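You operate a simulated robot arm through the tools that you are given. There is no shell and no other tool. Be economical: measure what you need, move in short steps, check, and stop when the job is done.

You are at the controls of a simulated robot arm. One attempt, no reset.

JOB
Clear the sink, plug it and fill it to about the 5 L line.
Fine: its blue jug and sponge onto the drainer; plug it before it fills; tap off after; the rest stays. Set down upright: blue jug.
Where things are to end (x, y in the base frame): blue jug within 0.06 m of [0.46, -0.19]; blue sponge within 0.06 m of [0.61, -0.19].

The check looks at the end state, three seconds after you hand in, the way a careful person would. Anything else that was tipped, shoved, dropped, spilled or broken makes it a failure.

ROBOT AND FRAMES
A 6-joint arm with a two-finger parallel gripper, fixed in place. Base frame: the origin is at the foot of the arm, x ahead of it, y to its left, z up. Readings come in m, rad, newtons and seconds.
With the tool pointing down near the work surface it reaches from about 0.24 to 0.66 m from the base axis. Its first joint turns from -1.152 to 1.152 rad. Payload 2.9 kg.
The TCP is the grasp point between the finger pads, 0.03 m short of the fingertips. In the tool frame z runs along the fingers and y along their closing line. Largest opening 0.11 m; finger width 0.02, thickness 0.01; the body of the gripper, 0.048 by 0.112 m, starts 0.055 m behind the TCP.
Orientation is told as [roll, pitch, yaw] about the base's x, y, z axes, in that order, counted from this pose: with the fingers straight down and closing along the base's y, the tool's x points along the base's -x, its y along +y and its z along -z.

CONTROLS
- The arm moves only by the tool jog_arm. Its argument "commands" is a list of rows, each an object of numbers (a shift or turn left out is 0, a gripper value left out holds the last): "rx", "ry", "rz": the turn, a rotation vector about the tool's x, y, z in rad; "dx", "dy", "dz": the shift along the tool's x, y, z in m; "fingers": the gripper command, from -1 (shut) to 1 (fully open), values between in proportion. In form: [{"rx": .., "ry": .., "rz": .., "dx": .., "dy": .., "dz": .., "fingers": ..}, ...]. A call has 1 to 8 rows; each row shifts and turns the commanded pose from where the row before left it, along the tool's axes as they then stand. A row lasts 0.2 s, in which the tool goes at most 0.05 m and 0.15 rad; a call with a longer step from one row to the next is refused whole, and so is a gripper value outside its range. Where a pose cannot be reached the arm comes as near as it can. A force on the tool above 40 N (or 10 N above the force at the start of the call, whichever is more), or a blocked arm, ends the call early, and 0.2 s more pass. The fingers move at their own pace (about 0.108 m/s each) and stop on an object; they squeeze with about 31 N. The grip force told is the motor's: it shows also when the fingers shut on nothing. Time passes only in rows, and 0.2 s behind the last, so rows that do not move let the fingers close. It gives the time, the measured TCP pose, the force on the tool (base axes), the opening and the grip force at its end, in the units of the frame above (readings bear some noise), with the torque about the TCP (base axes, N m) and any sound that the robot's microphone picked up.
- Cameras (640 x 400 px; columns grow to the right, rows downward): "scene" is fixed at [0.0927, 0.446, 1.3957]; the picture's right is [-0.61, -0.79, 0.00], its down [-0.37, 0.29, -0.88] and it looks along [0.70, -0.54, -0.47] (base axes); focal length 214 px, centre (320, 200). "wrist" rides on the gripper at [0.072, 0.017, -0.103] in the tool frame; the picture's right is [-0.23, 0.97, 0.00], its down [-0.76, -0.18, -0.62] and it looks along [-0.61, -0.14, 0.78] (tool axes); focal length 222 px, centre (320, 200). There is no depth. A picture from a camera that has moved, and an enlarged one, comes with that camera's place and axes in the base frame and with its lens.
- camera(camera): a new picture of that camera. No time passes.
- close_up(camera, box): a new picture of the part [left, top, right, bottom] of that camera's present view, enlarged. No time passes.
- hand_in(): hands the job in; it is judged then, once.

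Work in short steps. Places have to be worked out from the pictures, the camera data and where the tool is seen: move nearer, look again, correct. Check each grasp and each placing, and mend what went wrong. You have 120 turns and 64 pictures in all, those below and enlarged ones among them. Open the gripper and draw the arm clear of the work before you hand the job in, unless the task says otherwise; then end with one line.

The tools are called after "Call:" by a JSON object that holds its "method" and its "body". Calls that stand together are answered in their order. jog_arm: Moves the arm, as the interface text tells. Its arguments: {"type":"object","properties":{"commands":{"type":"array"}},"required":["commands"]} The other tools are called the same way: camera (camera) takes a picture; close_up (camera, box) takes an enlarged picture of a part of a camera's view; hand_in () hands the job in.

At the start:

```text
time_s: 0.0
position: [0.3168, -0.0235, 1.3644]
tool_rot: [0.001, -0.001, -0.001]
wrist_force: [-0.1, 0.0, 0.1]
wrist_torque: [-0.02, -0.03, -0.02]
opening: 0.1099
grip_force: 0.0
```

scene: 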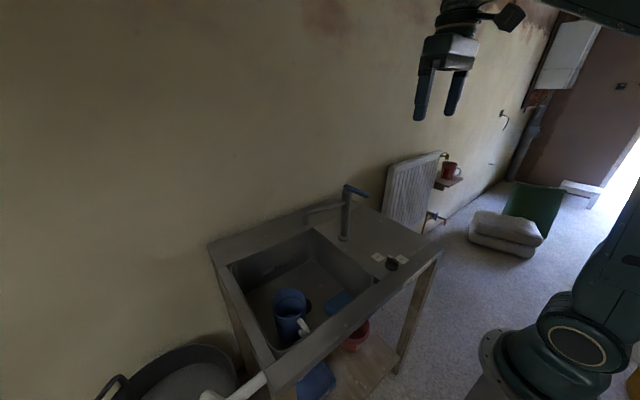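
wrist: 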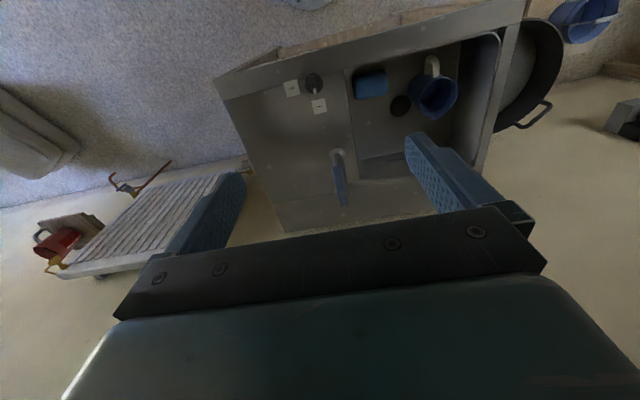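

I see a sink with the jug and sponge in it, a tap, and a plug beside labels on the drainer. I take close-ups to read details.

Call:
{"method": "close_up", "body": {"camera": "scene", "box": [200, 170, 450, 370]}}

Call:
{"method": "close_up", "body": {"camera": "wrist", "box": [220, 20, 540, 220]}}

```text
2.00 times, centred on (325, 270) of scene
camera zoom: at [0.0927, 0.446, 1.3957], right [-0.61, -0.79, 0.0], down [-0.37, 0.29, -0.88], along [0.7, -0.54, -0.47], focal length 429 px, centre (310, 60)
```

zoom: 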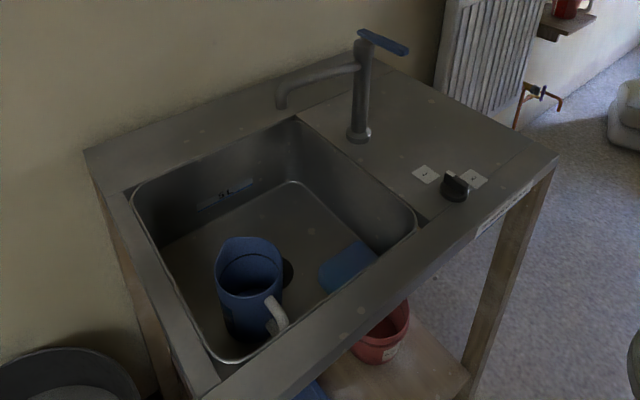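

```text
2.00 times, centred on (380, 120) of wrist
camera zoom: at [0.2447, -0.0073, 1.4667], right [0.23, 0.97, 0.0], down [0.76, -0.18, 0.62], along [0.61, -0.14, -0.78], focal length 444 px, centre (200, 360)
```

zoom: 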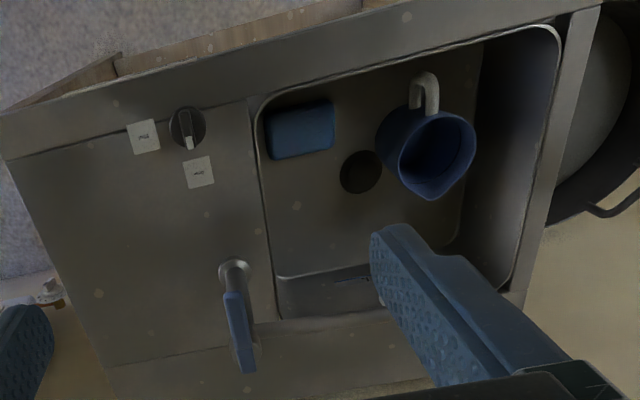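

Triangulating puts the drainer surface at about z 0.88, the knob at (0.35,-0.045), and the tap lever at (0.46..0.555,-0.03,1.09) pointing at the robot. I zoom in on the labels and the level line.

Call:
{"method": "close_up", "body": {"camera": "scene", "box": [365, 245, 415, 276]}}

Call:
{"method": "close_up", "body": {"camera": "scene", "box": [290, 170, 386, 230]}}

Call:
{"method": "close_up", "body": {"camera": "wrist", "box": [270, 60, 350, 110]}}

```text
12.80 times, centred on (390, 260) of scene
camera zoom: at [0.0927, 0.446, 1.3957], right [-0.61, -0.79, 0.0], down [-0.37, 0.29, -0.88], along [0.7, -0.54, -0.47], focal length 2745 px, centre (-576, -574)
```

zoom: 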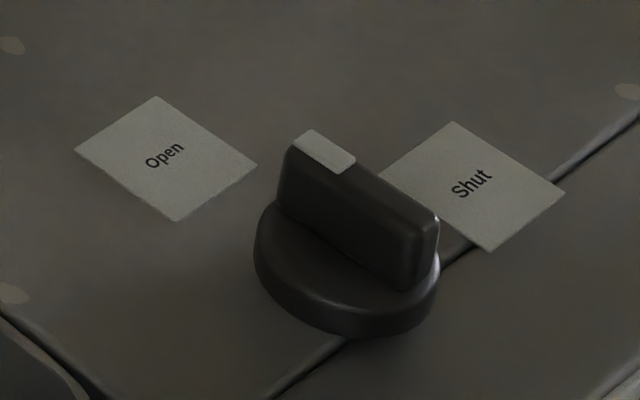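

```text
6.67 times, centred on (338, 200) of scene
camera zoom: at [0.0927, 0.446, 1.3957], right [-0.61, -0.79, 0.0], down [-0.37, 0.29, -0.88], along [0.7, -0.54, -0.47], focal length 1430 px, centre (200, 200)
```

zoom: 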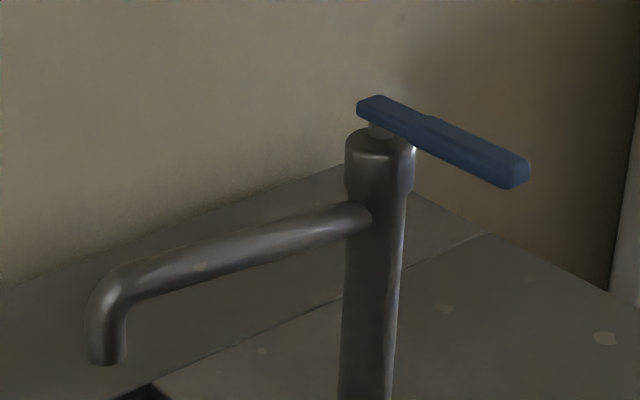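

```text
8.00 times, centred on (310, 85) of wrist
camera zoom: at [0.2447, -0.0073, 1.4667], right [0.23, 0.97, 0.0], down [0.76, -0.18, 0.62], along [0.61, -0.14, -0.78], focal length 1777 px, centre (400, 1120)
```

zoom: 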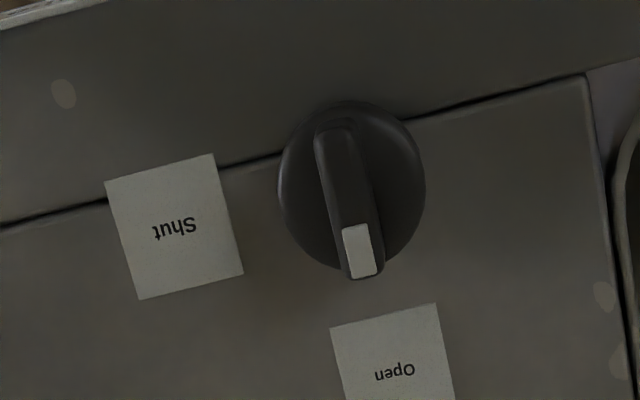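

The knob now points at "Open" (+x), and a quarter turn clockwise seen from above brings it to "Shut". First I move closer to the jug for a better view.

Call:
{"method": "jog_arm", "body": {"commands": [{"dy": 0.04, "dz": 0.03}, {"dy": 0.04, "dz": 0.03}, {"dy": 0.04, "dz": 0.03}, {"dy": 0.04, "dz": 0.03}, {"dy": 0.04, "dz": 0.03}, {"dy": 0.02, "dz": 0.03}, {"dz": 0.03, "dx": 0.01}, {}]}}

Call:
{"method": "camera", "body": {"camera": "wrist"}}

Call:
{"method": "camera", "body": {"camera": "scene"}}

```text
time_s: 1.8
position: [0.3068, 0.199, 1.152]
tool_rot: [0.002, -0.003, 0.0]
wrist_force: [-0.3, -0.3, -0.1]
wrist_torque: [0.0, 0.02, 0.03]
opening: 0.1099
grip_force: 0.1
```

```text
56 pictures are left
camera wrist: at [0.2351, 0.2158, 1.2557], right [0.23, 0.97, 0.0], down [0.76, -0.18, 0.62], along [0.61, -0.14, -0.78], focal length 222 px, centre (320, 200)
```

wrist: 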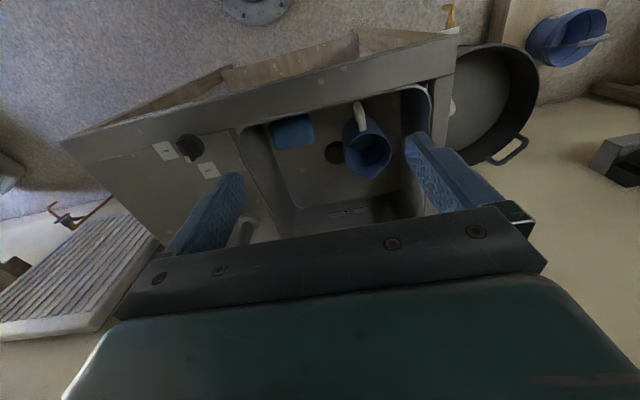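

```text
55 pictures are left
```

scene: 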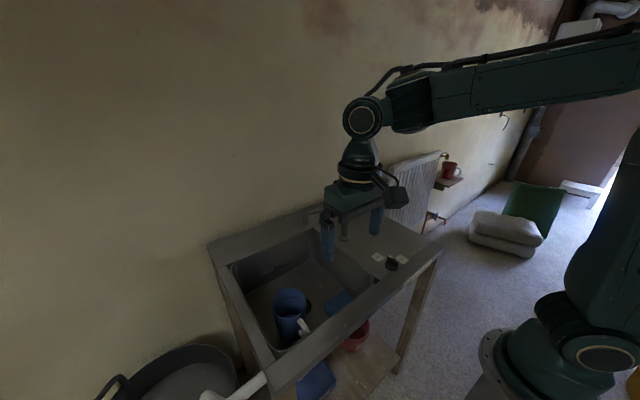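

Call:
{"method": "close_up", "body": {"camera": "wrist", "box": [230, 70, 470, 220]}}

Call:
{"method": "close_up", "body": {"camera": "scene", "box": [240, 260, 368, 340]}}

```text
2.67 times, centred on (350, 145) of wrist
camera zoom: at [0.2351, 0.2158, 1.2557], right [0.23, 0.97, 0.0], down [0.76, -0.18, 0.62], along [0.61, -0.14, -0.78], focal length 592 px, centre (240, 347)
```

zoom: 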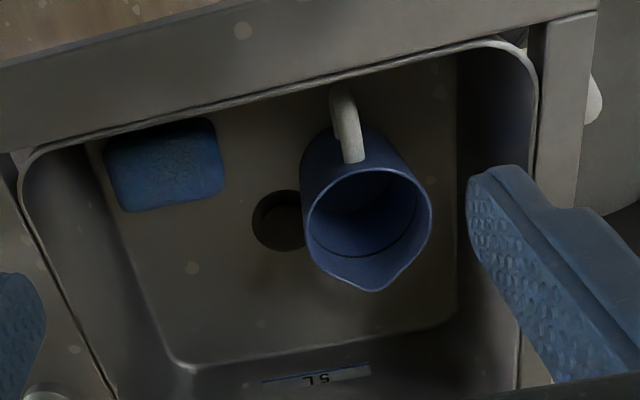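

```text
5.00 times, centred on (304, 300) of scene
camera zoom: at [0.0927, 0.446, 1.3957], right [-0.61, -0.79, 0.0], down [-0.37, 0.29, -0.88], along [0.7, -0.54, -0.47], focal length 1072 px, centre (400, -300)
```

zoom: 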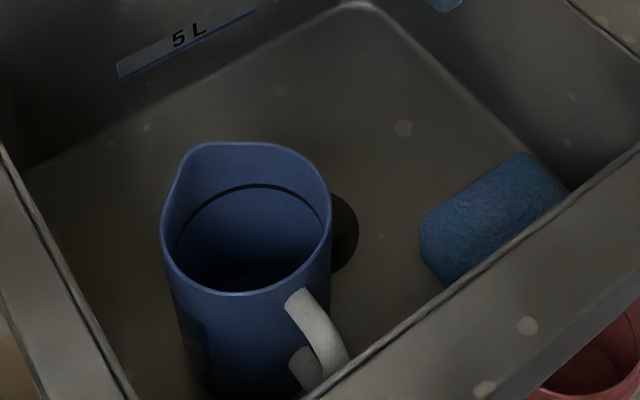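

The jug rim centre triangulates to about (0.468, 0.266, 0.835), diameter about 0.10, so a straddle grasp along y fits. I move above it and check.

Call:
{"method": "jog_arm", "body": {"commands": [{"dx": -0.027, "dy": 0.011, "dz": 0.026}, {"dx": -0.027, "dy": 0.011, "dz": 0.026}, {"dx": -0.027, "dy": 0.011, "dz": 0.026}, {"dx": -0.027, "dy": 0.011, "dz": 0.026}, {"dx": -0.027, "dy": 0.011, "dz": 0.026}, {"dx": -0.026, "dy": 0.012, "dz": 0.026}, {}]}}

Call:
{"method": "camera", "body": {"camera": "wrist"}}

```text
time_s: 3.4
position: [0.4684, 0.2654, 0.9976]
tool_rot: [0.002, -0.003, -0.001]
wrist_force: [0.3, -0.8, 0.2]
wrist_torque: [0.01, 0.0, -0.06]
opening: 0.1101
grip_force: 0.0
```

```text
52 pictures are left
camera wrist: at [0.3968, 0.2811, 1.1011], right [0.23, 0.97, 0.0], down [0.76, -0.18, 0.62], along [0.61, -0.14, -0.78], focal length 222 px, centre (320, 200)
```

wrist: 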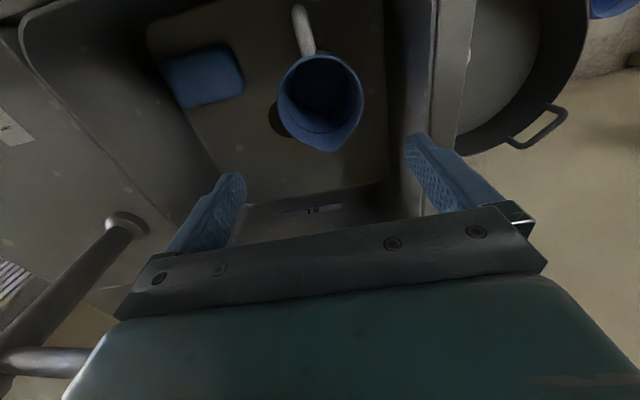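

Call:
{"method": "close_up", "body": {"camera": "wrist", "box": [240, 0, 400, 160]}}

```text
2.50 times, centred on (320, 80) of wrist
camera zoom: at [0.3968, 0.2811, 1.1011], right [0.23, 0.97, 0.0], down [0.76, -0.18, 0.62], along [0.61, -0.14, -0.78], focal length 555 px, centre (320, 500)
```

zoom: 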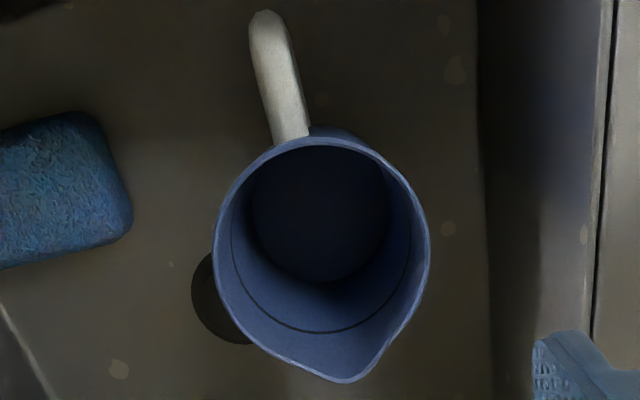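

The jug is empty, centred near (0.463, 0.268), about 0.097 wide. I shift slightly and descend with the fingers straddling it.

Call:
{"method": "jog_arm", "body": {"commands": [{"dx": 0.005, "dy": 0.003, "dz": 0.03}, {"dz": 0.03}, {"dz": 0.03}, {"dz": 0.025}, {"dz": 0.025}, {}]}}

Call:
{"method": "camera", "body": {"camera": "wrist"}}

```text
time_s: 4.8
position: [0.4634, 0.2669, 0.8579]
tool_rot: [0.003, -0.002, 0.0]
wrist_force: [0.1, -0.5, -0.9]
wrist_torque: [0.0, 0.02, 0.03]
opening: 0.1097
grip_force: 0.1
```

```text
50 pictures are left
camera wrist: at [0.3916, 0.2831, 0.9612], right [0.23, 0.97, 0.0], down [0.76, -0.18, 0.62], along [0.61, -0.14, -0.78], focal length 222 px, centre (320, 200)
```

wrist: 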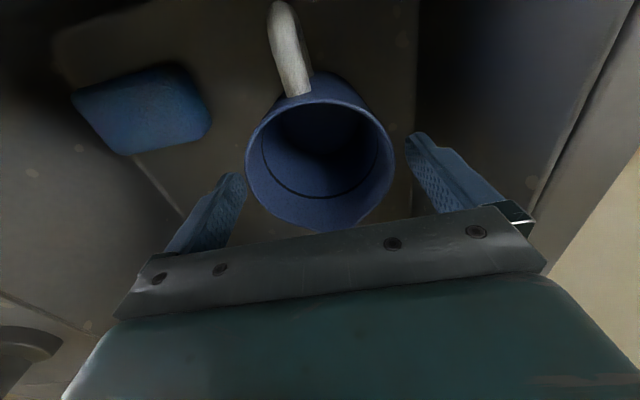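

Jug is centred between the fingers. I go down to z ≈ 0.80 and close.

Call:
{"method": "jog_arm", "body": {"commands": [{"dz": 0.02, "dx": 0.002, "dy": 0.001}, {"dz": 0.02}, {"dz": 0.015}, {}, {"fingers": -1}, {"fingers": -1}, {"fingers": -1}]}}

Call:
{"method": "camera", "body": {"camera": "wrist"}}

```text
time_s: 6.4
position: [0.4619, 0.2677, 0.8024]
tool_rot: [0.003, -0.001, -0.001]
wrist_force: [0.0, 0.0, 0.4]
wrist_torque: [0.1, -0.01, 0.01]
opening: 0.0921
grip_force: 31.0
```

```text
49 pictures are left
camera wrist: at [0.3898, 0.2847, 0.9059], right [0.23, 0.97, 0.0], down [0.76, -0.18, 0.62], along [0.61, -0.14, -0.78], focal length 222 px, centre (320, 200)
```

wrist: 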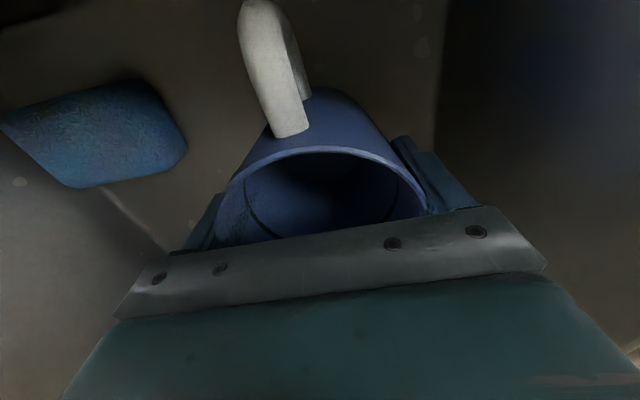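

Gripped at 0.092 opening. I lift straight up well over the sink rim, keeping upright.

Call:
{"method": "jog_arm", "body": {"commands": [{"dz": -0.02}, {"dz": -0.03}, {"dz": -0.04}, {"dz": -0.04}, {"dz": -0.04}, {"dz": -0.04}, {"dz": -0.04}, {}]}}

Call:
{"method": "camera", "body": {"camera": "scene"}}

```text
time_s: 8.2
position: [0.4601, 0.2677, 1.0529]
tool_rot: [0.001, -0.002, -0.001]
wrist_force: [0.1, -0.1, -0.3]
wrist_torque: [0.01, 0.02, -0.02]
opening: 0.0001
grip_force: 30.8
```

```text
48 pictures are left
```

scene: 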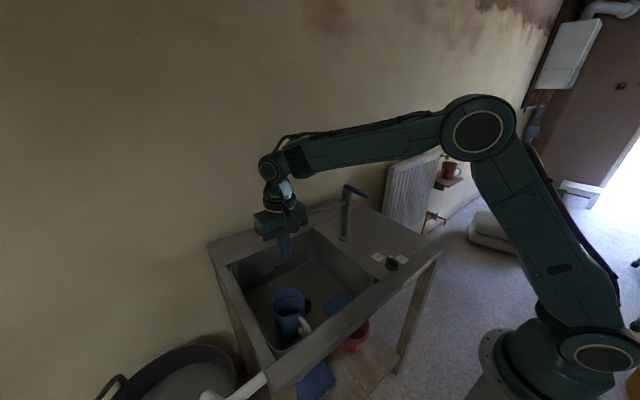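

The jug slipped out of the fingers but still stands. I look at where it is now.

Call:
{"method": "camera", "body": {"camera": "wrist"}}

Call:
{"method": "close_up", "body": {"camera": "scene", "box": [240, 260, 368, 340]}}

```text
47 pictures are left
camera wrist: at [0.3887, 0.2839, 1.1561], right [0.23, 0.97, 0.0], down [0.76, -0.18, 0.62], along [0.61, -0.14, -0.78], focal length 222 px, centre (320, 200)
```

wrist: 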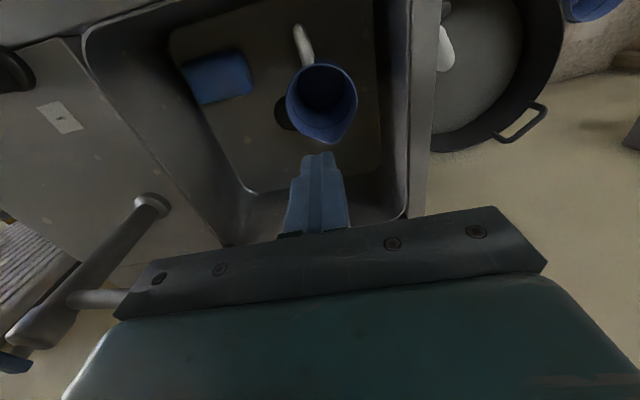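

```text
5.00 times, centred on (304, 300) of scene
camera zoom: at [0.0927, 0.446, 1.3957], right [-0.61, -0.79, 0.0], down [-0.37, 0.29, -0.88], along [0.7, -0.54, -0.47], focal length 1072 px, centre (400, -300)
```

zoom: 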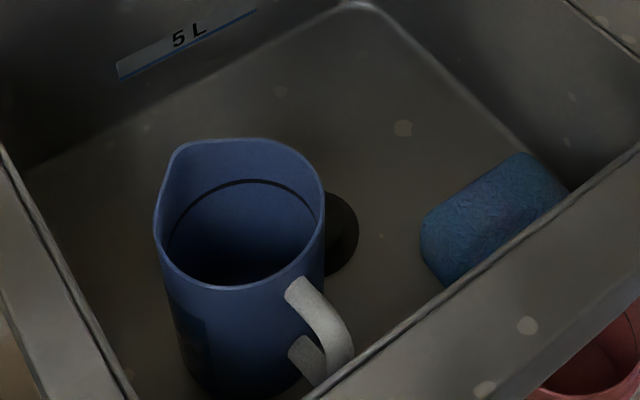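

The jug shifted about 8 mm in +x, so my grasp line was short of its centre. Rim centre is now about (0.475, 0.269). I open, recentre, and come down to just above the rim to check.

Call:
{"method": "jog_arm", "body": {"commands": [{"fingers": 1, "dx": -0.015, "dy": 0.001}, {}, {"dz": 0.03}, {"dz": 0.04}, {"dz": 0.04}, {"dz": 0.04}, {"dz": 0.035}, {}]}}

Call:
{"method": "camera", "body": {"camera": "wrist"}}

```text
time_s: 10.0
position: [0.4755, 0.2667, 0.8655]
tool_rot: [0.002, -0.003, 0.0]
wrist_force: [0.1, 0.0, -0.7]
wrist_torque: [-0.01, 0.02, 0.0]
opening: 0.1101
grip_force: 0.1
```

```text
45 pictures are left
camera wrist: at [0.4045, 0.2843, 0.9692], right [0.23, 0.97, 0.0], down [0.76, -0.18, 0.62], along [0.61, -0.14, -0.78], focal length 222 px, centre (320, 200)
```

wrist: 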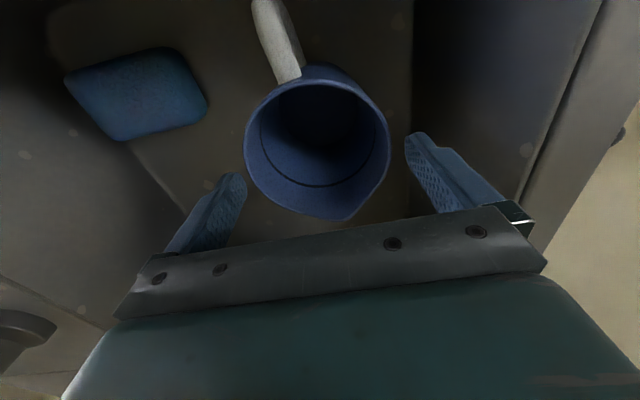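

The rim centre now computes to (0.475, 0.268), right at the TCP. I descend to z ≈ 0.79, close, and lift only slightly.

Call:
{"method": "jog_arm", "body": {"commands": [{"dz": 0.03, "dy": 0.001}, {"dz": 0.03}, {"dz": 0.013}, {}, {"fingers": -1}, {"fingers": -1}, {"fingers": -1}, {"fingers": -1}]}}

Call:
{"method": "jog_arm", "body": {"commands": [{"dz": -0.01}, {"dz": -0.01}, {"dz": -0.01}, {}]}}

Call:
{"method": "camera", "body": {"camera": "wrist"}}

```text
time_s: 11.8
position: [0.4779, 0.2711, 0.794]
tool_rot: [0.003, -0.001, -0.001]
wrist_force: [-0.1, 0.6, 0.3]
wrist_torque: [-0.01, -0.01, -0.03]
opening: 0.095
grip_force: 30.9
```

```text
time_s: 12.8
position: [0.4761, 0.2702, 0.8243]
tool_rot: [0.001, -0.002, 0.0]
wrist_force: [0.7, -0.3, -1.5]
wrist_torque: [0.01, 0.01, 0.0]
opening: 0.0951
grip_force: 30.9
```

```text
44 pictures are left
camera wrist: at [0.4049, 0.2867, 0.9278], right [0.23, 0.97, 0.0], down [0.76, -0.18, 0.62], along [0.61, -0.14, -0.78], focal length 222 px, centre (320, 200)
```

wrist: 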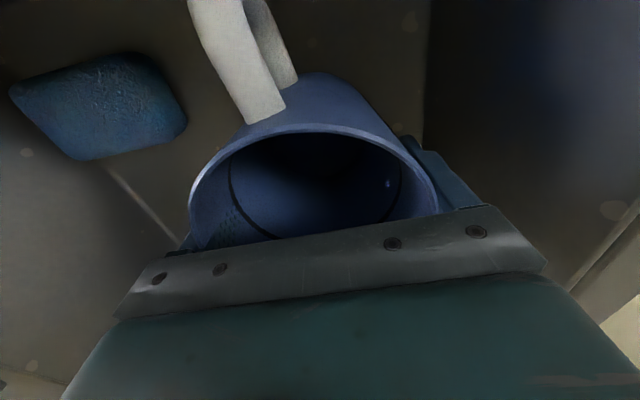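

It holds now (0.095 opening, about 1.5 N). I lift on gently.

Call:
{"method": "jog_arm", "body": {"commands": [{"dz": -0.02}, {"dz": -0.03}, {"dz": -0.03}, {"dz": -0.03}, {"dz": -0.03}, {"dz": -0.03}, {"dz": -0.03}, {"dz": -0.02}]}}

Call:
{"method": "camera", "body": {"camera": "scene"}}

```text
time_s: 14.6
position: [0.4763, 0.2697, 1.046]
tool_rot: [0.002, 0.0, -0.002]
wrist_force: [0.4, 0.6, -1.4]
wrist_torque: [0.04, 0.01, -0.01]
opening: 0.0953
grip_force: 30.8
```

```text
43 pictures are left
```

scene: 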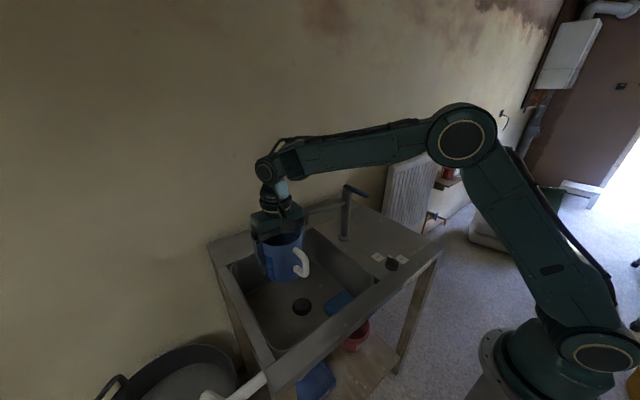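

Jug is up. I draw it back to x ≈ 0.33, then swing in front of the tap lever toward −y.

Call:
{"method": "jog_arm", "body": {"commands": [{"dx": 0.03}, {"dx": 0.035, "dy": -0.01}, {"dx": 0.035, "dy": -0.02}, {"dx": 0.03, "dy": -0.035}, {"dx": 0.015, "dy": -0.04}, {"dy": -0.04}, {"dy": -0.04}, {"dy": -0.04}]}}

Call:
{"method": "jog_arm", "body": {"commands": [{"dy": -0.04}, {"dy": -0.04}, {"dy": -0.04}, {"dy": -0.04}, {"dy": -0.04}, {"dy": -0.03}, {}]}}

Call:
{"method": "camera", "body": {"camera": "scene"}}

```text
time_s: 16.4
position: [0.3308, 0.0474, 1.0456]
tool_rot: [0.002, -0.002, 0.0]
wrist_force: [0.0, 0.4, -1.2]
wrist_torque: [0.0, -0.02, -0.01]
opening: 0.0947
grip_force: 31.0
```

```text
time_s: 18.0
position: [0.3327, -0.186, 1.0453]
tool_rot: [0.001, -0.001, 0.001]
wrist_force: [0.1, 0.6, -1.6]
wrist_torque: [0.02, 0.02, 0.01]
opening: 0.095
grip_force: 30.6
```

```text
42 pictures are left
```

scene: 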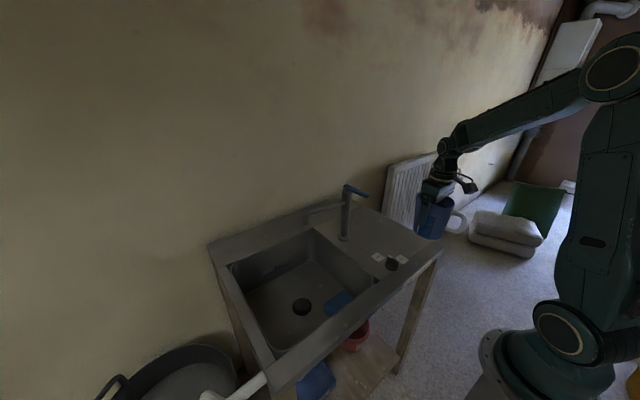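

Held upright. I move out to x ≈ 0.46 and down toward the drainer.

Call:
{"method": "jog_arm", "body": {"commands": [{"dx": -0.03, "dy": -0.002}, {"dx": -0.04}, {"dx": -0.04}, {"dx": -0.018}, {"dz": 0.02}, {"dz": 0.03}, {"dz": 0.01}, {}]}}

Call:
{"method": "close_up", "body": {"camera": "scene", "box": [320, 160, 480, 280]}}

```text
time_s: 19.8
position: [0.459, -0.1869, 0.9828]
tool_rot: [0.003, -0.001, 0.0]
wrist_force: [-0.1, 0.1, -1.5]
wrist_torque: [-0.02, -0.04, -0.01]
opening: 0.0948
grip_force: 31.0
```

```text
3.33 times, centred on (400, 220) of scene
camera zoom: at [0.0927, 0.446, 1.3957], right [-0.61, -0.79, 0.0], down [-0.37, 0.29, -0.88], along [0.7, -0.54, -0.47], focal length 715 px, centre (53, 133)
```

zoom: 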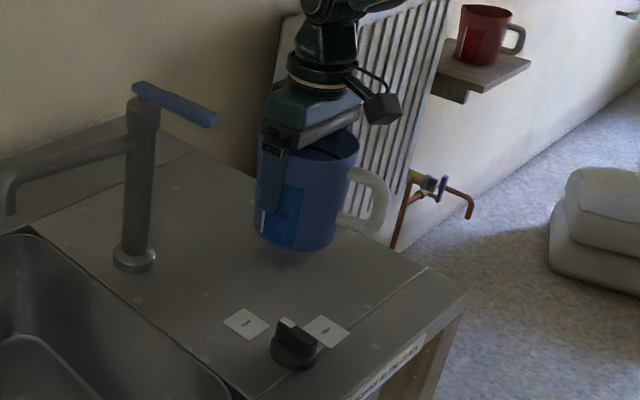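

The jug hovers a few cm over the drainer. I lower in small steps, watching the force.

Call:
{"method": "jog_arm", "body": {"commands": [{"dz": 0.006}, {"dz": 0.005}, {"dz": 0.005}, {}]}}

Call:
{"method": "close_up", "body": {"camera": "scene", "box": [360, 220, 450, 290]}}

```text
time_s: 20.8
position: [0.4592, -0.1868, 0.9681]
tool_rot: [0.001, -0.003, 0.0]
wrist_force: [-0.4, -0.1, -1.1]
wrist_torque: [-0.03, -0.01, 0.01]
opening: 0.0947
grip_force: 31.0
```

```text
5.71 times, centred on (405, 255) of scene
camera zoom: at [0.0927, 0.446, 1.3957], right [-0.61, -0.79, 0.0], down [-0.37, 0.29, -0.88], along [0.7, -0.54, -0.47], focal length 1226 px, centre (-166, -114)
```

zoom: 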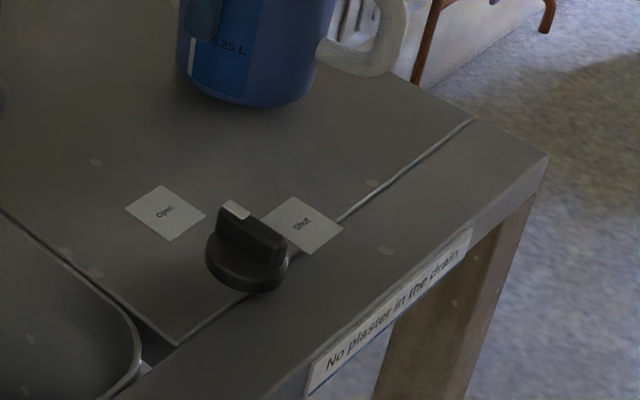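

Call:
{"method": "jog_arm", "body": {"commands": [{"dz": 0.003}, {"dz": 0.003}, {"dz": 0.002}, {}]}}

```text
time_s: 21.8
position: [0.4582, -0.1872, 0.9609]
tool_rot: [0.002, -0.001, -0.001]
wrist_force: [0.0, 1.1, -1.4]
wrist_torque: [0.0, 0.01, 0.0]
opening: 0.0948
grip_force: 30.4
```

No contact yet; I go on in millimetre steps.

Call:
{"method": "jog_arm", "body": {"commands": [{"dz": 0.002}, {"dz": 0.002}, {"dz": 0.002}, {}]}}

```text
time_s: 22.8
position: [0.4603, -0.1875, 0.9553]
tool_rot: [-0.001, -0.007, -0.003]
wrist_force: [0.6, -3.6, 21.4]
wrist_torque: [0.17, -0.21, -0.31]
opening: 0.095
grip_force: 30.8
```

Contact. I back off 2 mm, open the fingers, and rise straight up.

Call:
{"method": "jog_arm", "body": {"commands": [{"dz": -0.002}, {"fingers": 1}, {}, {"dz": -0.02}, {"dz": -0.03}, {"dz": -0.04}, {"dz": -0.04}, {"dz": -0.04}]}}

Call:
{"method": "camera", "body": {"camera": "wrist"}}

Call:
{"method": "camera", "body": {"camera": "scene"}}

```text
time_s: 24.6
position: [0.4586, -0.1861, 1.1286]
tool_rot: [0.003, -0.002, 0.001]
wrist_force: [-0.1, -0.2, -0.3]
wrist_torque: [0.01, 0.01, -0.01]
opening: 0.11
grip_force: 0.1
```

```text
39 pictures are left
camera wrist: at [0.3864, -0.1705, 1.2312], right [0.23, 0.97, 0.0], down [0.76, -0.18, 0.62], along [0.61, -0.14, -0.78], focal length 222 px, centre (320, 200)
```

wrist: 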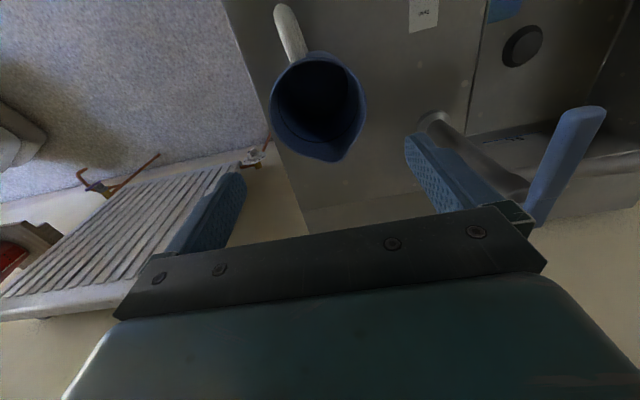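

```text
38 pictures are left
```

scene: 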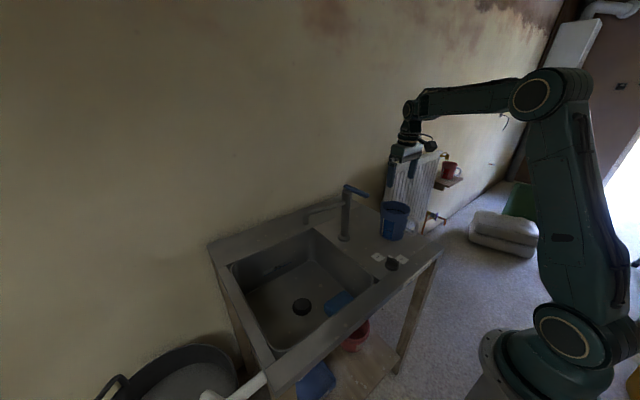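

Jug is placed upright near (0.459,-0.187). Next the sponge: around (0.416, 0.107), long side along y, so I must grip across x. I retreat, swing in front of the tap, and turn the gripper 90° with its camera to the +y side.

Call:
{"method": "jog_arm", "body": {"commands": [{"dx": 0.035}, {"dx": 0.035}, {"dx": 0.035}, {"dx": 0.02, "dy": 0.03}, {"dy": 0.045}, {"dy": 0.045}, {"dy": 0.045}, {"dy": 0.045}]}}

Call:
{"method": "jog_arm", "body": {"commands": [{"dy": 0.045}, {"dy": 0.045}, {"rz": 0.15}, {"rz": 0.15}, {"rz": 0.15}, {"rz": 0.15}, {"rz": 0.15}, {"rz": 0.15}]}}

Call:
{"method": "jog_arm", "body": {"commands": [{"rz": 0.15}, {"rz": 0.15}, {"rz": 0.15}, {"rz": 0.15}, {"rz": 0.071}, {}]}}

Call:
{"method": "camera", "body": {"camera": "wrist"}}

```text
time_s: 26.4
position: [0.3354, 0.0247, 1.1254]
tool_rot: [0.001, -0.002, -0.002]
wrist_force: [0.4, 0.2, -0.2]
wrist_torque: [-0.03, 0.01, -0.02]
opening: 0.1103
grip_force: 0.1
```

```text
time_s: 28.2
position: [0.334, 0.1129, 1.1266]
tool_rot: [0.002, 0.0, -0.903]
wrist_force: [1.0, 0.0, 0.0]
wrist_torque: [-0.02, 0.0, 0.01]
opening: 0.1099
grip_force: 0.0
```

```text
time_s: 29.6
position: [0.3344, 0.1131, 1.1272]
tool_rot: [0.001, 0.002, -1.572]
wrist_force: [-0.5, 0.0, 0.3]
wrist_torque: [0.0, 0.01, 0.0]
opening: 0.11
grip_force: 0.1
```

```text
37 pictures are left
camera wrist: at [0.3517, 0.1846, 1.2302], right [0.97, -0.23, 0.0], down [-0.18, -0.76, 0.62], along [-0.14, -0.61, -0.78], focal length 222 px, centre (320, 200)
```

wrist: 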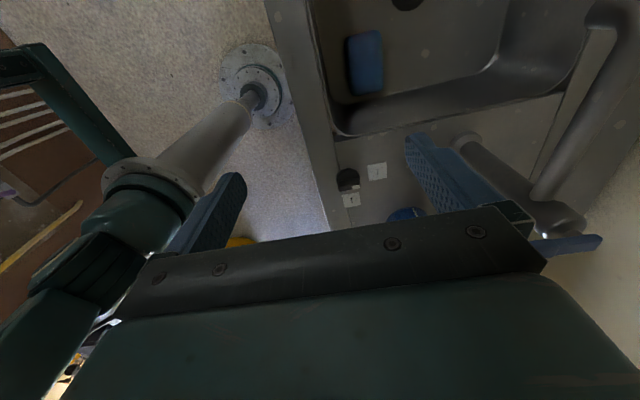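

Sponge centre now (0.421, 0.107), about 0.063 wide in x. I move over it and lower to just above, with the opening cut to about 0.09 for wall clearance.

Call:
{"method": "jog_arm", "body": {"commands": [{"dy": 0.044, "dx": -0.006, "fingers": 0.64}, {"dy": 0.043}, {"dz": 0.045}, {"dz": 0.045}, {"dz": 0.045}, {"dz": 0.045}, {"dz": 0.04}, {}]}}

Call:
{"method": "camera", "body": {"camera": "wrist"}}

Call:
{"method": "close_up", "body": {"camera": "scene", "box": [260, 200, 400, 320]}}

```text
time_s: 31.4
position: [0.4182, 0.1095, 0.9102]
tool_rot: [0.0, 0.002, -1.571]
wrist_force: [0.7, 0.2, 0.0]
wrist_torque: [-0.01, 0.0, -0.03]
opening: 0.0899
grip_force: 0.0
```

```text
36 pictures are left
camera wrist: at [0.4362, 0.1815, 1.0123], right [0.97, -0.23, 0.0], down [-0.18, -0.76, 0.62], along [-0.14, -0.61, -0.78], focal length 222 px, centre (320, 200)
```

wrist: 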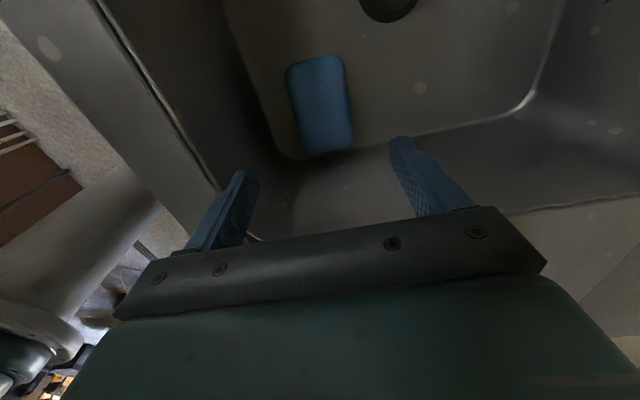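

```text
3.33 times, centred on (330, 260) of scene
camera zoom: at [0.0927, 0.446, 1.3957], right [-0.61, -0.79, 0.0], down [-0.37, 0.29, -0.88], along [0.7, -0.54, -0.47], focal length 715 px, centre (287, 0)
```

zoom: 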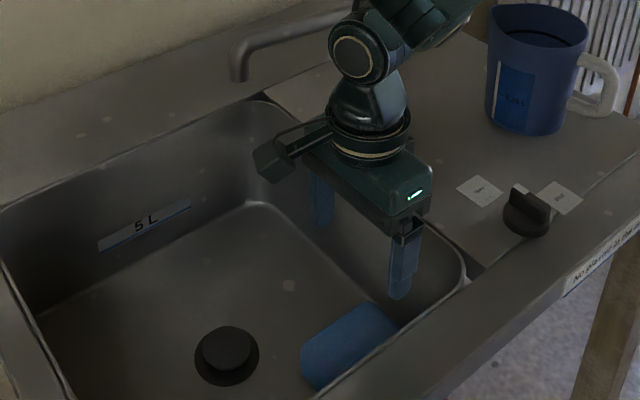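

The pads line up with the sponge at (0.422, 0.111) and the walls are clear by about 2 cm. I descend into the sink to z ≈ 0.76.

Call:
{"method": "jog_arm", "body": {"commands": [{"dy": 0.004, "dx": 0.001, "dz": 0.03}, {"dz": 0.03}, {"dz": 0.03}, {"dz": 0.03}, {"dz": 0.02}, {"dz": 0.01}, {}]}}

Call:
{"method": "camera", "body": {"camera": "wrist"}}

```text
time_s: 33.0
position: [0.4257, 0.1094, 0.7581]
tool_rot: [0.0, 0.002, -1.57]
wrist_force: [-0.3, 1.0, -0.3]
wrist_torque: [-0.03, 0.02, 0.0]
opening: 0.0901
grip_force: 0.0
```

```text
34 pictures are left
camera wrist: at [0.4439, 0.1815, 0.8609], right [0.97, -0.23, 0.0], down [-0.18, -0.76, 0.62], along [-0.14, -0.61, -0.78], focal length 222 px, centre (320, 200)
```

wrist: 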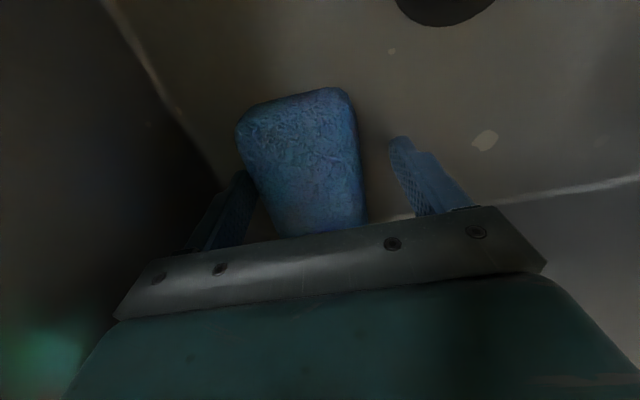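

Sponge is between the fingers. I lower 4 mm, close, and lift a bit.

Call:
{"method": "jog_arm", "body": {"commands": [{"dz": 0.004, "dy": -0.003}, {}, {"fingers": -1}, {"fingers": -1}, {"fingers": -1}, {"fingers": -1}, {"dz": -0.02}, {"dz": -0.02}]}}

Call:
{"method": "jog_arm", "body": {"commands": [{"dz": -0.035}, {"dz": -0.04}, {"dz": -0.04}, {"dz": -0.04}, {"dz": -0.04}, {"dz": -0.04}, {"dz": -0.04}, {}]}}

Call:
{"method": "camera", "body": {"camera": "scene"}}

```text
time_s: 34.8
position: [0.4236, 0.1072, 0.7943]
tool_rot: [-0.001, 0.001, -1.572]
wrist_force: [0.2, 0.0, 0.2]
wrist_torque: [0.01, -0.01, -0.02]
opening: 0.0641
grip_force: 31.3
```

```text
time_s: 36.6
position: [0.4231, 0.1065, 1.0677]
tool_rot: [0.004, 0.002, -1.571]
wrist_force: [0.1, 0.8, -0.5]
wrist_torque: [0.0, -0.02, 0.0]
opening: 0.0643
grip_force: 31.1
```

```text
33 pictures are left
```

scene: 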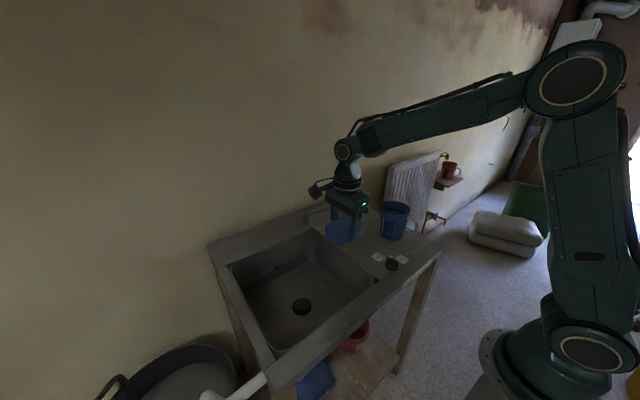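

Sponge held. I go back to x ≈ 0.33, swing to y ≈ −0.193 at z 1.1, above jug height and in front of the lever.

Call:
{"method": "jog_arm", "body": {"commands": [{"dy": -0.03, "dz": -0.03}, {"dy": -0.03, "dx": -0.01}, {"dy": -0.035, "dx": -0.03}, {"dx": -0.04}, {"dx": -0.04}, {"dx": -0.04}, {"dx": -0.04}, {"dx": -0.04}]}}

Call:
{"method": "jog_arm", "body": {"commands": [{"dx": -0.04}, {"dx": -0.02}, {"dy": 0.03, "dz": -0.02}, {"dy": 0.04}, {"dy": 0.04}, {"dy": 0.04}, {"dy": 0.04}, {}]}}

Call:
{"method": "close_up", "body": {"camera": "scene", "box": [320, 120, 480, 280]}}

```text
time_s: 38.4
position: [0.3252, -0.1318, 1.0962]
tool_rot: [0.0, 0.001, -1.571]
wrist_force: [-0.3, 0.5, 0.0]
wrist_torque: [0.0, 0.0, 0.02]
opening: 0.0642
grip_force: 30.9
```

```text
time_s: 40.2
position: [0.5172, -0.1939, 1.1166]
tool_rot: [0.003, 0.002, -1.571]
wrist_force: [-0.3, 0.2, -0.2]
wrist_torque: [0.0, 0.0, -0.01]
opening: 0.0637
grip_force: 30.4
```

```text
2.50 times, centred on (400, 200) of scene
camera zoom: at [0.0927, 0.446, 1.3957], right [-0.61, -0.79, 0.0], down [-0.37, 0.29, -0.88], along [0.7, -0.54, -0.47], focal length 536 px, centre (120, 200)
```

zoom: 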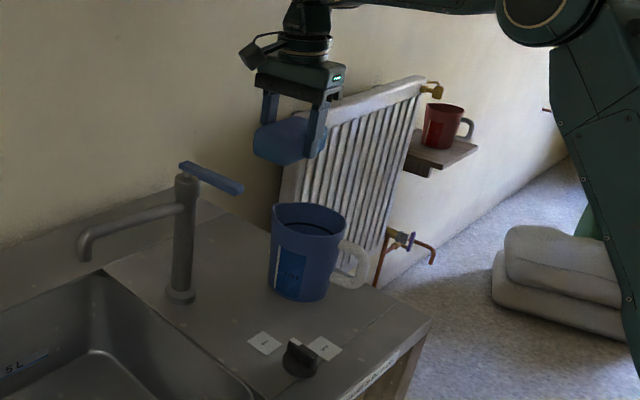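

Clear so far. I continue out to x ≈ 0.605 and start descending.

Call:
{"method": "jog_arm", "body": {"commands": [{"dy": 0.03}, {"dy": 0.03}, {"dy": 0.028}, {"dz": 0.03}, {"dz": 0.04}, {"dz": 0.04}, {}]}}

Call:
{"method": "close_up", "body": {"camera": "scene", "box": [320, 120, 480, 280]}}

```text
time_s: 41.8
position: [0.6012, -0.1913, 1.0058]
tool_rot: [0.001, 0.002, -1.568]
wrist_force: [1.0, -1.4, -0.5]
wrist_torque: [0.0, -0.02, 0.03]
opening: 0.0641
grip_force: 31.0
out of reach, approached as far as the arm can: row 3
```

```text
2.50 times, centred on (400, 200) of scene
camera zoom: at [0.0927, 0.446, 1.3957], right [-0.61, -0.79, 0.0], down [-0.37, 0.29, -0.88], along [0.7, -0.54, -0.47], focal length 536 px, centre (120, 200)
```

zoom: 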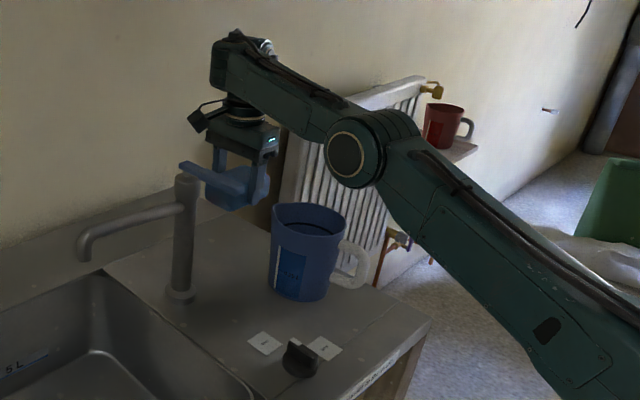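

Position (0.601,-0.191) is reached, and the forearm is well above the jug. I keep descending.

Call:
{"method": "jog_arm", "body": {"commands": [{"dz": 0.02}, {"dz": 0.02}, {"dz": 0.02}, {"dz": 0.01}, {}]}}

Call:
{"method": "close_up", "body": {"camera": "scene", "box": [320, 120, 480, 280]}}

```text
time_s: 43.0
position: [0.6034, -0.1904, 0.9359]
tool_rot: [0.002, 0.0, -1.571]
wrist_force: [-0.5, -0.4, -0.5]
wrist_torque: [0.0, 0.04, 0.04]
opening: 0.0641
grip_force: 31.0
```

```text
2.50 times, centred on (400, 200) of scene
camera zoom: at [0.0927, 0.446, 1.3957], right [-0.61, -0.79, 0.0], down [-0.37, 0.29, -0.88], along [0.7, -0.54, -0.47], focal length 536 px, centre (120, 200)
```

zoom: 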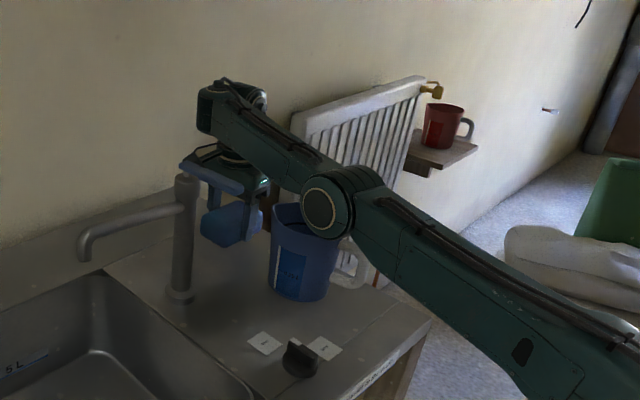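

The elbow now comes low near the jug. I zoom in to judge that clearance before going on.

Call:
{"method": "close_up", "body": {"camera": "scene", "box": [366, 170, 446, 220]}}

Call:
{"method": "camera", "body": {"camera": "wrist"}}

```text
8.00 times, centred on (406, 195) of scene
camera zoom: at [0.0927, 0.446, 1.3957], right [-0.61, -0.79, 0.0], down [-0.37, 0.29, -0.88], along [0.7, -0.54, -0.47], focal length 1716 px, centre (-368, 240)
```

zoom: 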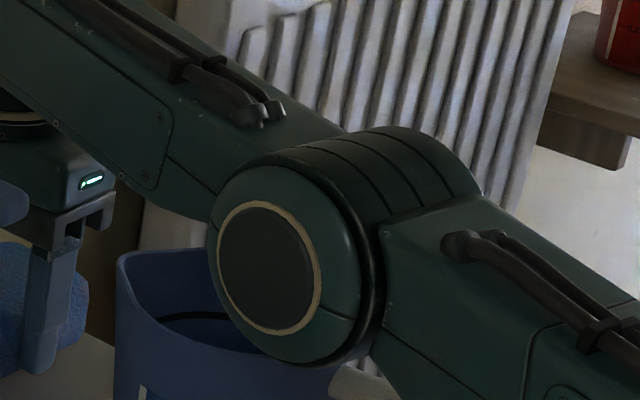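

```text
28 pictures are left
camera wrist: at [0.6215, -0.1185, 1.0396], right [0.97, -0.23, 0.0], down [-0.18, -0.76, 0.62], along [-0.14, -0.61, -0.78], focal length 222 px, centre (320, 200)
```

wrist: 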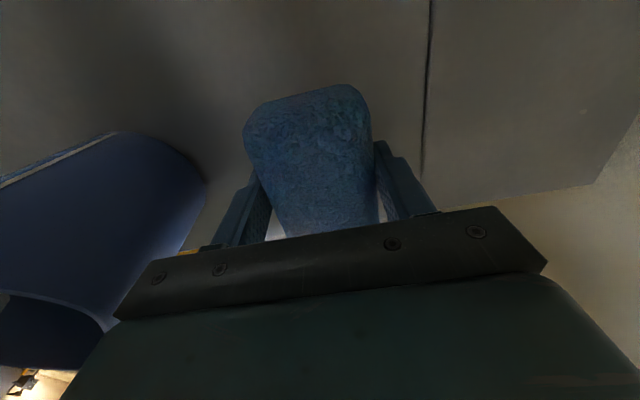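

Clearance of the elbow over the jug is uncertain when nearly stretched, so I pull in a little to (0.592, −0.175), still well within tolerance, which raises the elbow.

Call:
{"method": "jog_arm", "body": {"commands": [{"dy": -0.006, "dx": 0.008}, {"dy": -0.006, "dx": 0.007}, {}]}}

Call:
{"method": "close_up", "body": {"camera": "scene", "box": [320, 160, 448, 240]}}

```text
time_s: 43.8
position: [0.6003, -0.1765, 0.9383]
tool_rot: [0.0, -0.001, -1.57]
wrist_force: [0.2, 0.0, -0.3]
wrist_torque: [-0.03, 0.03, -0.01]
opening: 0.0637
grip_force: 30.5
out of reach, approached as far as the arm can: row 2
```

```text
5.00 times, centred on (384, 200) of scene
camera zoom: at [0.0927, 0.446, 1.3957], right [-0.61, -0.79, 0.0], down [-0.37, 0.29, -0.88], along [0.7, -0.54, -0.47], focal length 1072 px, centre (0, 200)
```

zoom: 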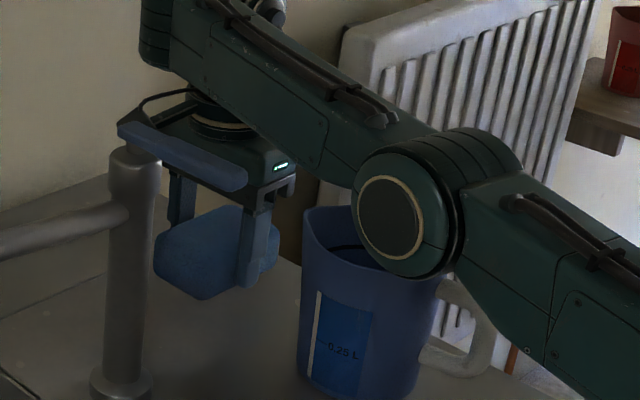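

The arm is almost straight (near-singular). I pull in a little more and see if the elbow rises.

Call:
{"method": "jog_arm", "body": {"commands": [{"dy": -0.004, "dz": -0.01}, {"dy": -0.004}, {}]}}

Call:
{"method": "close_up", "body": {"camera": "scene", "box": [320, 130, 480, 230]}}

```text
time_s: 44.6
position: [0.5988, -0.1808, 0.9489]
tool_rot: [-0.001, 0.002, -1.571]
wrist_force: [-0.3, -0.3, -0.4]
wrist_torque: [-0.01, 0.01, 0.01]
opening: 0.0642
grip_force: 31.2
out of reach, approached as far as the arm can: row 2
```

```text
4.00 times, centred on (400, 180) of scene
camera zoom: at [0.0927, 0.446, 1.3957], right [-0.61, -0.79, 0.0], down [-0.37, 0.29, -0.88], along [0.7, -0.54, -0.47], focal length 858 px, centre (0, 280)
```

zoom: 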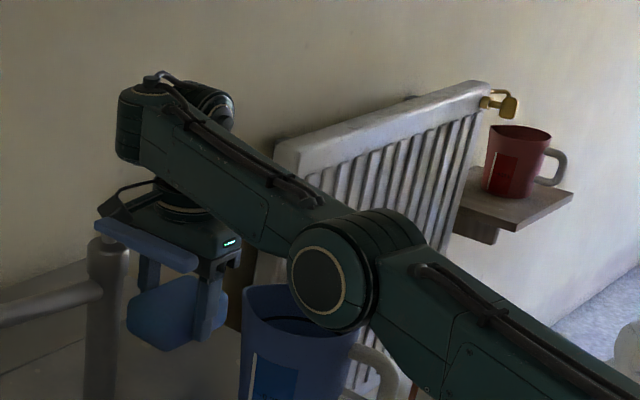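

Kinematic estimates put the elbow's underside at z ≥ 1.05, over 5 cm above the jug rim and to its +y side, so going on down is safe. I restore the x command and lower to near contact.

Call:
{"method": "jog_arm", "body": {"commands": [{"dy": 0.012}, {"dz": 0.01}, {"dz": 0.01}, {"dz": 0.005}, {}]}}

Call:
{"method": "close_up", "body": {"camera": "scene", "box": [320, 160, 448, 240]}}

```text
time_s: 45.8
position: [0.6116, -0.1817, 0.9241]
tool_rot: [0.001, 0.001, -1.57]
wrist_force: [0.4, -0.5, -0.3]
wrist_torque: [0.01, 0.0, -0.02]
opening: 0.0641
grip_force: 30.7
```

```text
5.00 times, centred on (384, 200) of scene
camera zoom: at [0.0927, 0.446, 1.3957], right [-0.61, -0.79, 0.0], down [-0.37, 0.29, -0.88], along [0.7, -0.54, -0.47], focal length 1072 px, centre (0, 200)
```

zoom: 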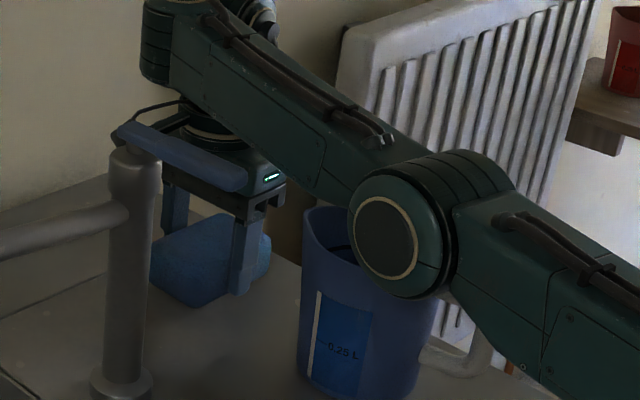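

Sponge is near the surface, at (0.612,-0.182). Final millimetres down.

Call:
{"method": "jog_arm", "body": {"commands": [{"dz": 0.003}, {"dz": 0.002}, {"dz": 0.002}, {}]}}

```text
time_s: 46.8
position: [0.6105, -0.1822, 0.9184]
tool_rot: [0.005, -0.001, -1.57]
wrist_force: [-1.2, -0.6, 12.5]
wrist_torque: [-0.04, 0.46, -0.04]
opening: 0.0638
grip_force: 31.5
```

Contact at 12 N. I open to 0.085 and rise straight up.

Call:
{"method": "jog_arm", "body": {"commands": [{"dz": -0.001}, {"fingers": 0.6}, {}, {"dz": -0.01}, {"dz": -0.02}, {"dz": -0.02}, {"dz": -0.02}, {}]}}

Call:
{"method": "camera", "body": {"camera": "scene"}}

```text
time_s: 48.6
position: [0.609, -0.1832, 0.9864]
tool_rot: [0.001, 0.001, -1.57]
wrist_force: [-0.2, -0.6, 0.3]
wrist_torque: [-0.06, 0.01, 0.04]
opening: 0.0884
grip_force: 0.0
```

```text
24 pictures are left
```

scene: 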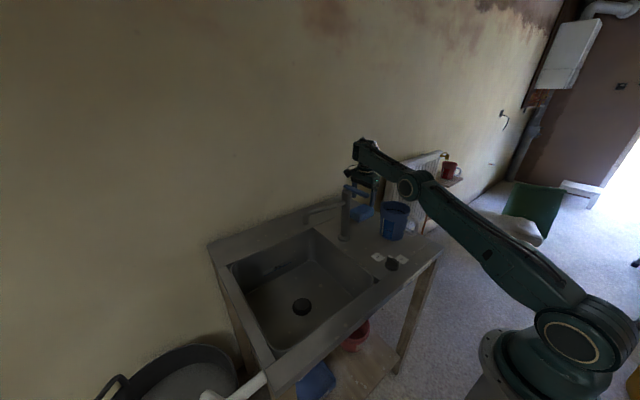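

Sponge released on the drainer. I rise to about z 1.08 and then draw in over the jug.

Call:
{"method": "jog_arm", "body": {"commands": [{"dz": -0.03}, {"dz": -0.03}, {"dz": -0.03}, {"dz": -0.02, "dy": -0.01}, {"dy": -0.02}, {"dy": -0.02}, {}]}}

Call:
{"method": "camera", "body": {"camera": "scene"}}

```text
time_s: 50.2
position: [0.558, -0.1802, 1.098]
tool_rot: [0.003, 0.0, -1.573]
wrist_force: [0.3, -0.2, 0.9]
wrist_torque: [0.0, 0.0, -0.05]
opening: 0.0879
grip_force: 0.0
```

```text
23 pictures are left
```

scene: 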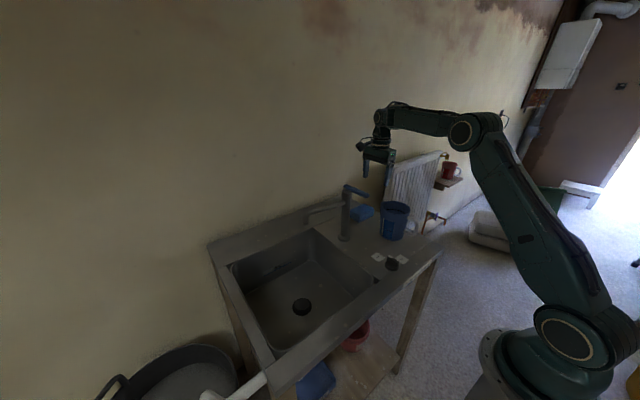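

Arm is back in a normal configuration. I retreat to x ≈ 0.33 and move over to the knob's y, then turn the gripper back to yaw 0.

Call:
{"method": "jog_arm", "body": {"commands": [{"dy": -0.043}, {"dy": -0.045}, {"dy": -0.045}, {"dy": -0.045}, {"dy": -0.04}, {"dx": 0.04}, {"dx": 0.045}, {"dx": 0.045}]}}

Call:
{"method": "jog_arm", "body": {"commands": [{"rz": -0.15}, {"rz": -0.15}, {"rz": -0.15}, {"rz": -0.15}, {"rz": -0.15}, {"rz": -0.15}, {"rz": -0.15}, {"rz": -0.15}]}}

Call:
{"method": "jog_arm", "body": {"commands": [{"rz": -0.15}, {"rz": -0.15}, {"rz": -0.071}, {"dz": 0.03, "fingers": 0.0}, {"dz": 0.03}, {}]}}

Call:
{"method": "camera", "body": {"camera": "wrist"}}

```text
time_s: 52.0
position: [0.3403, -0.0509, 1.0977]
tool_rot: [0.001, 0.001, -1.571]
wrist_force: [1.8, -0.2, -0.4]
wrist_torque: [-0.02, 0.02, 0.03]
opening: 0.088
grip_force: 0.0
```

```text
time_s: 53.8
position: [0.3421, -0.05, 1.098]
tool_rot: [0.002, -0.001, -0.368]
wrist_force: [0.7, 0.2, -0.8]
wrist_torque: [-0.01, -0.03, -0.03]
opening: 0.0882
grip_force: 0.1
```

```text
time_s: 55.2
position: [0.344, -0.0516, 1.0366]
tool_rot: [0.0, -0.002, -0.002]
wrist_force: [-0.1, -0.1, -0.3]
wrist_torque: [0.01, -0.02, 0.0]
opening: 0.0551
grip_force: 0.0
```

```text
22 pictures are left
camera wrist: at [0.2713, -0.036, 1.1399], right [0.23, 0.97, 0.0], down [0.76, -0.18, 0.62], along [0.61, -0.14, -0.78], focal length 222 px, centre (320, 200)
```

wrist: 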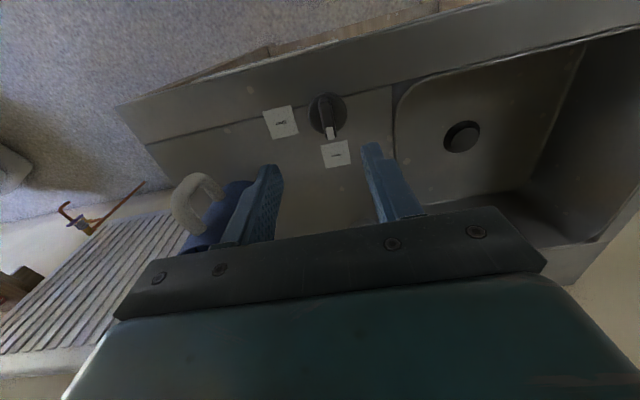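

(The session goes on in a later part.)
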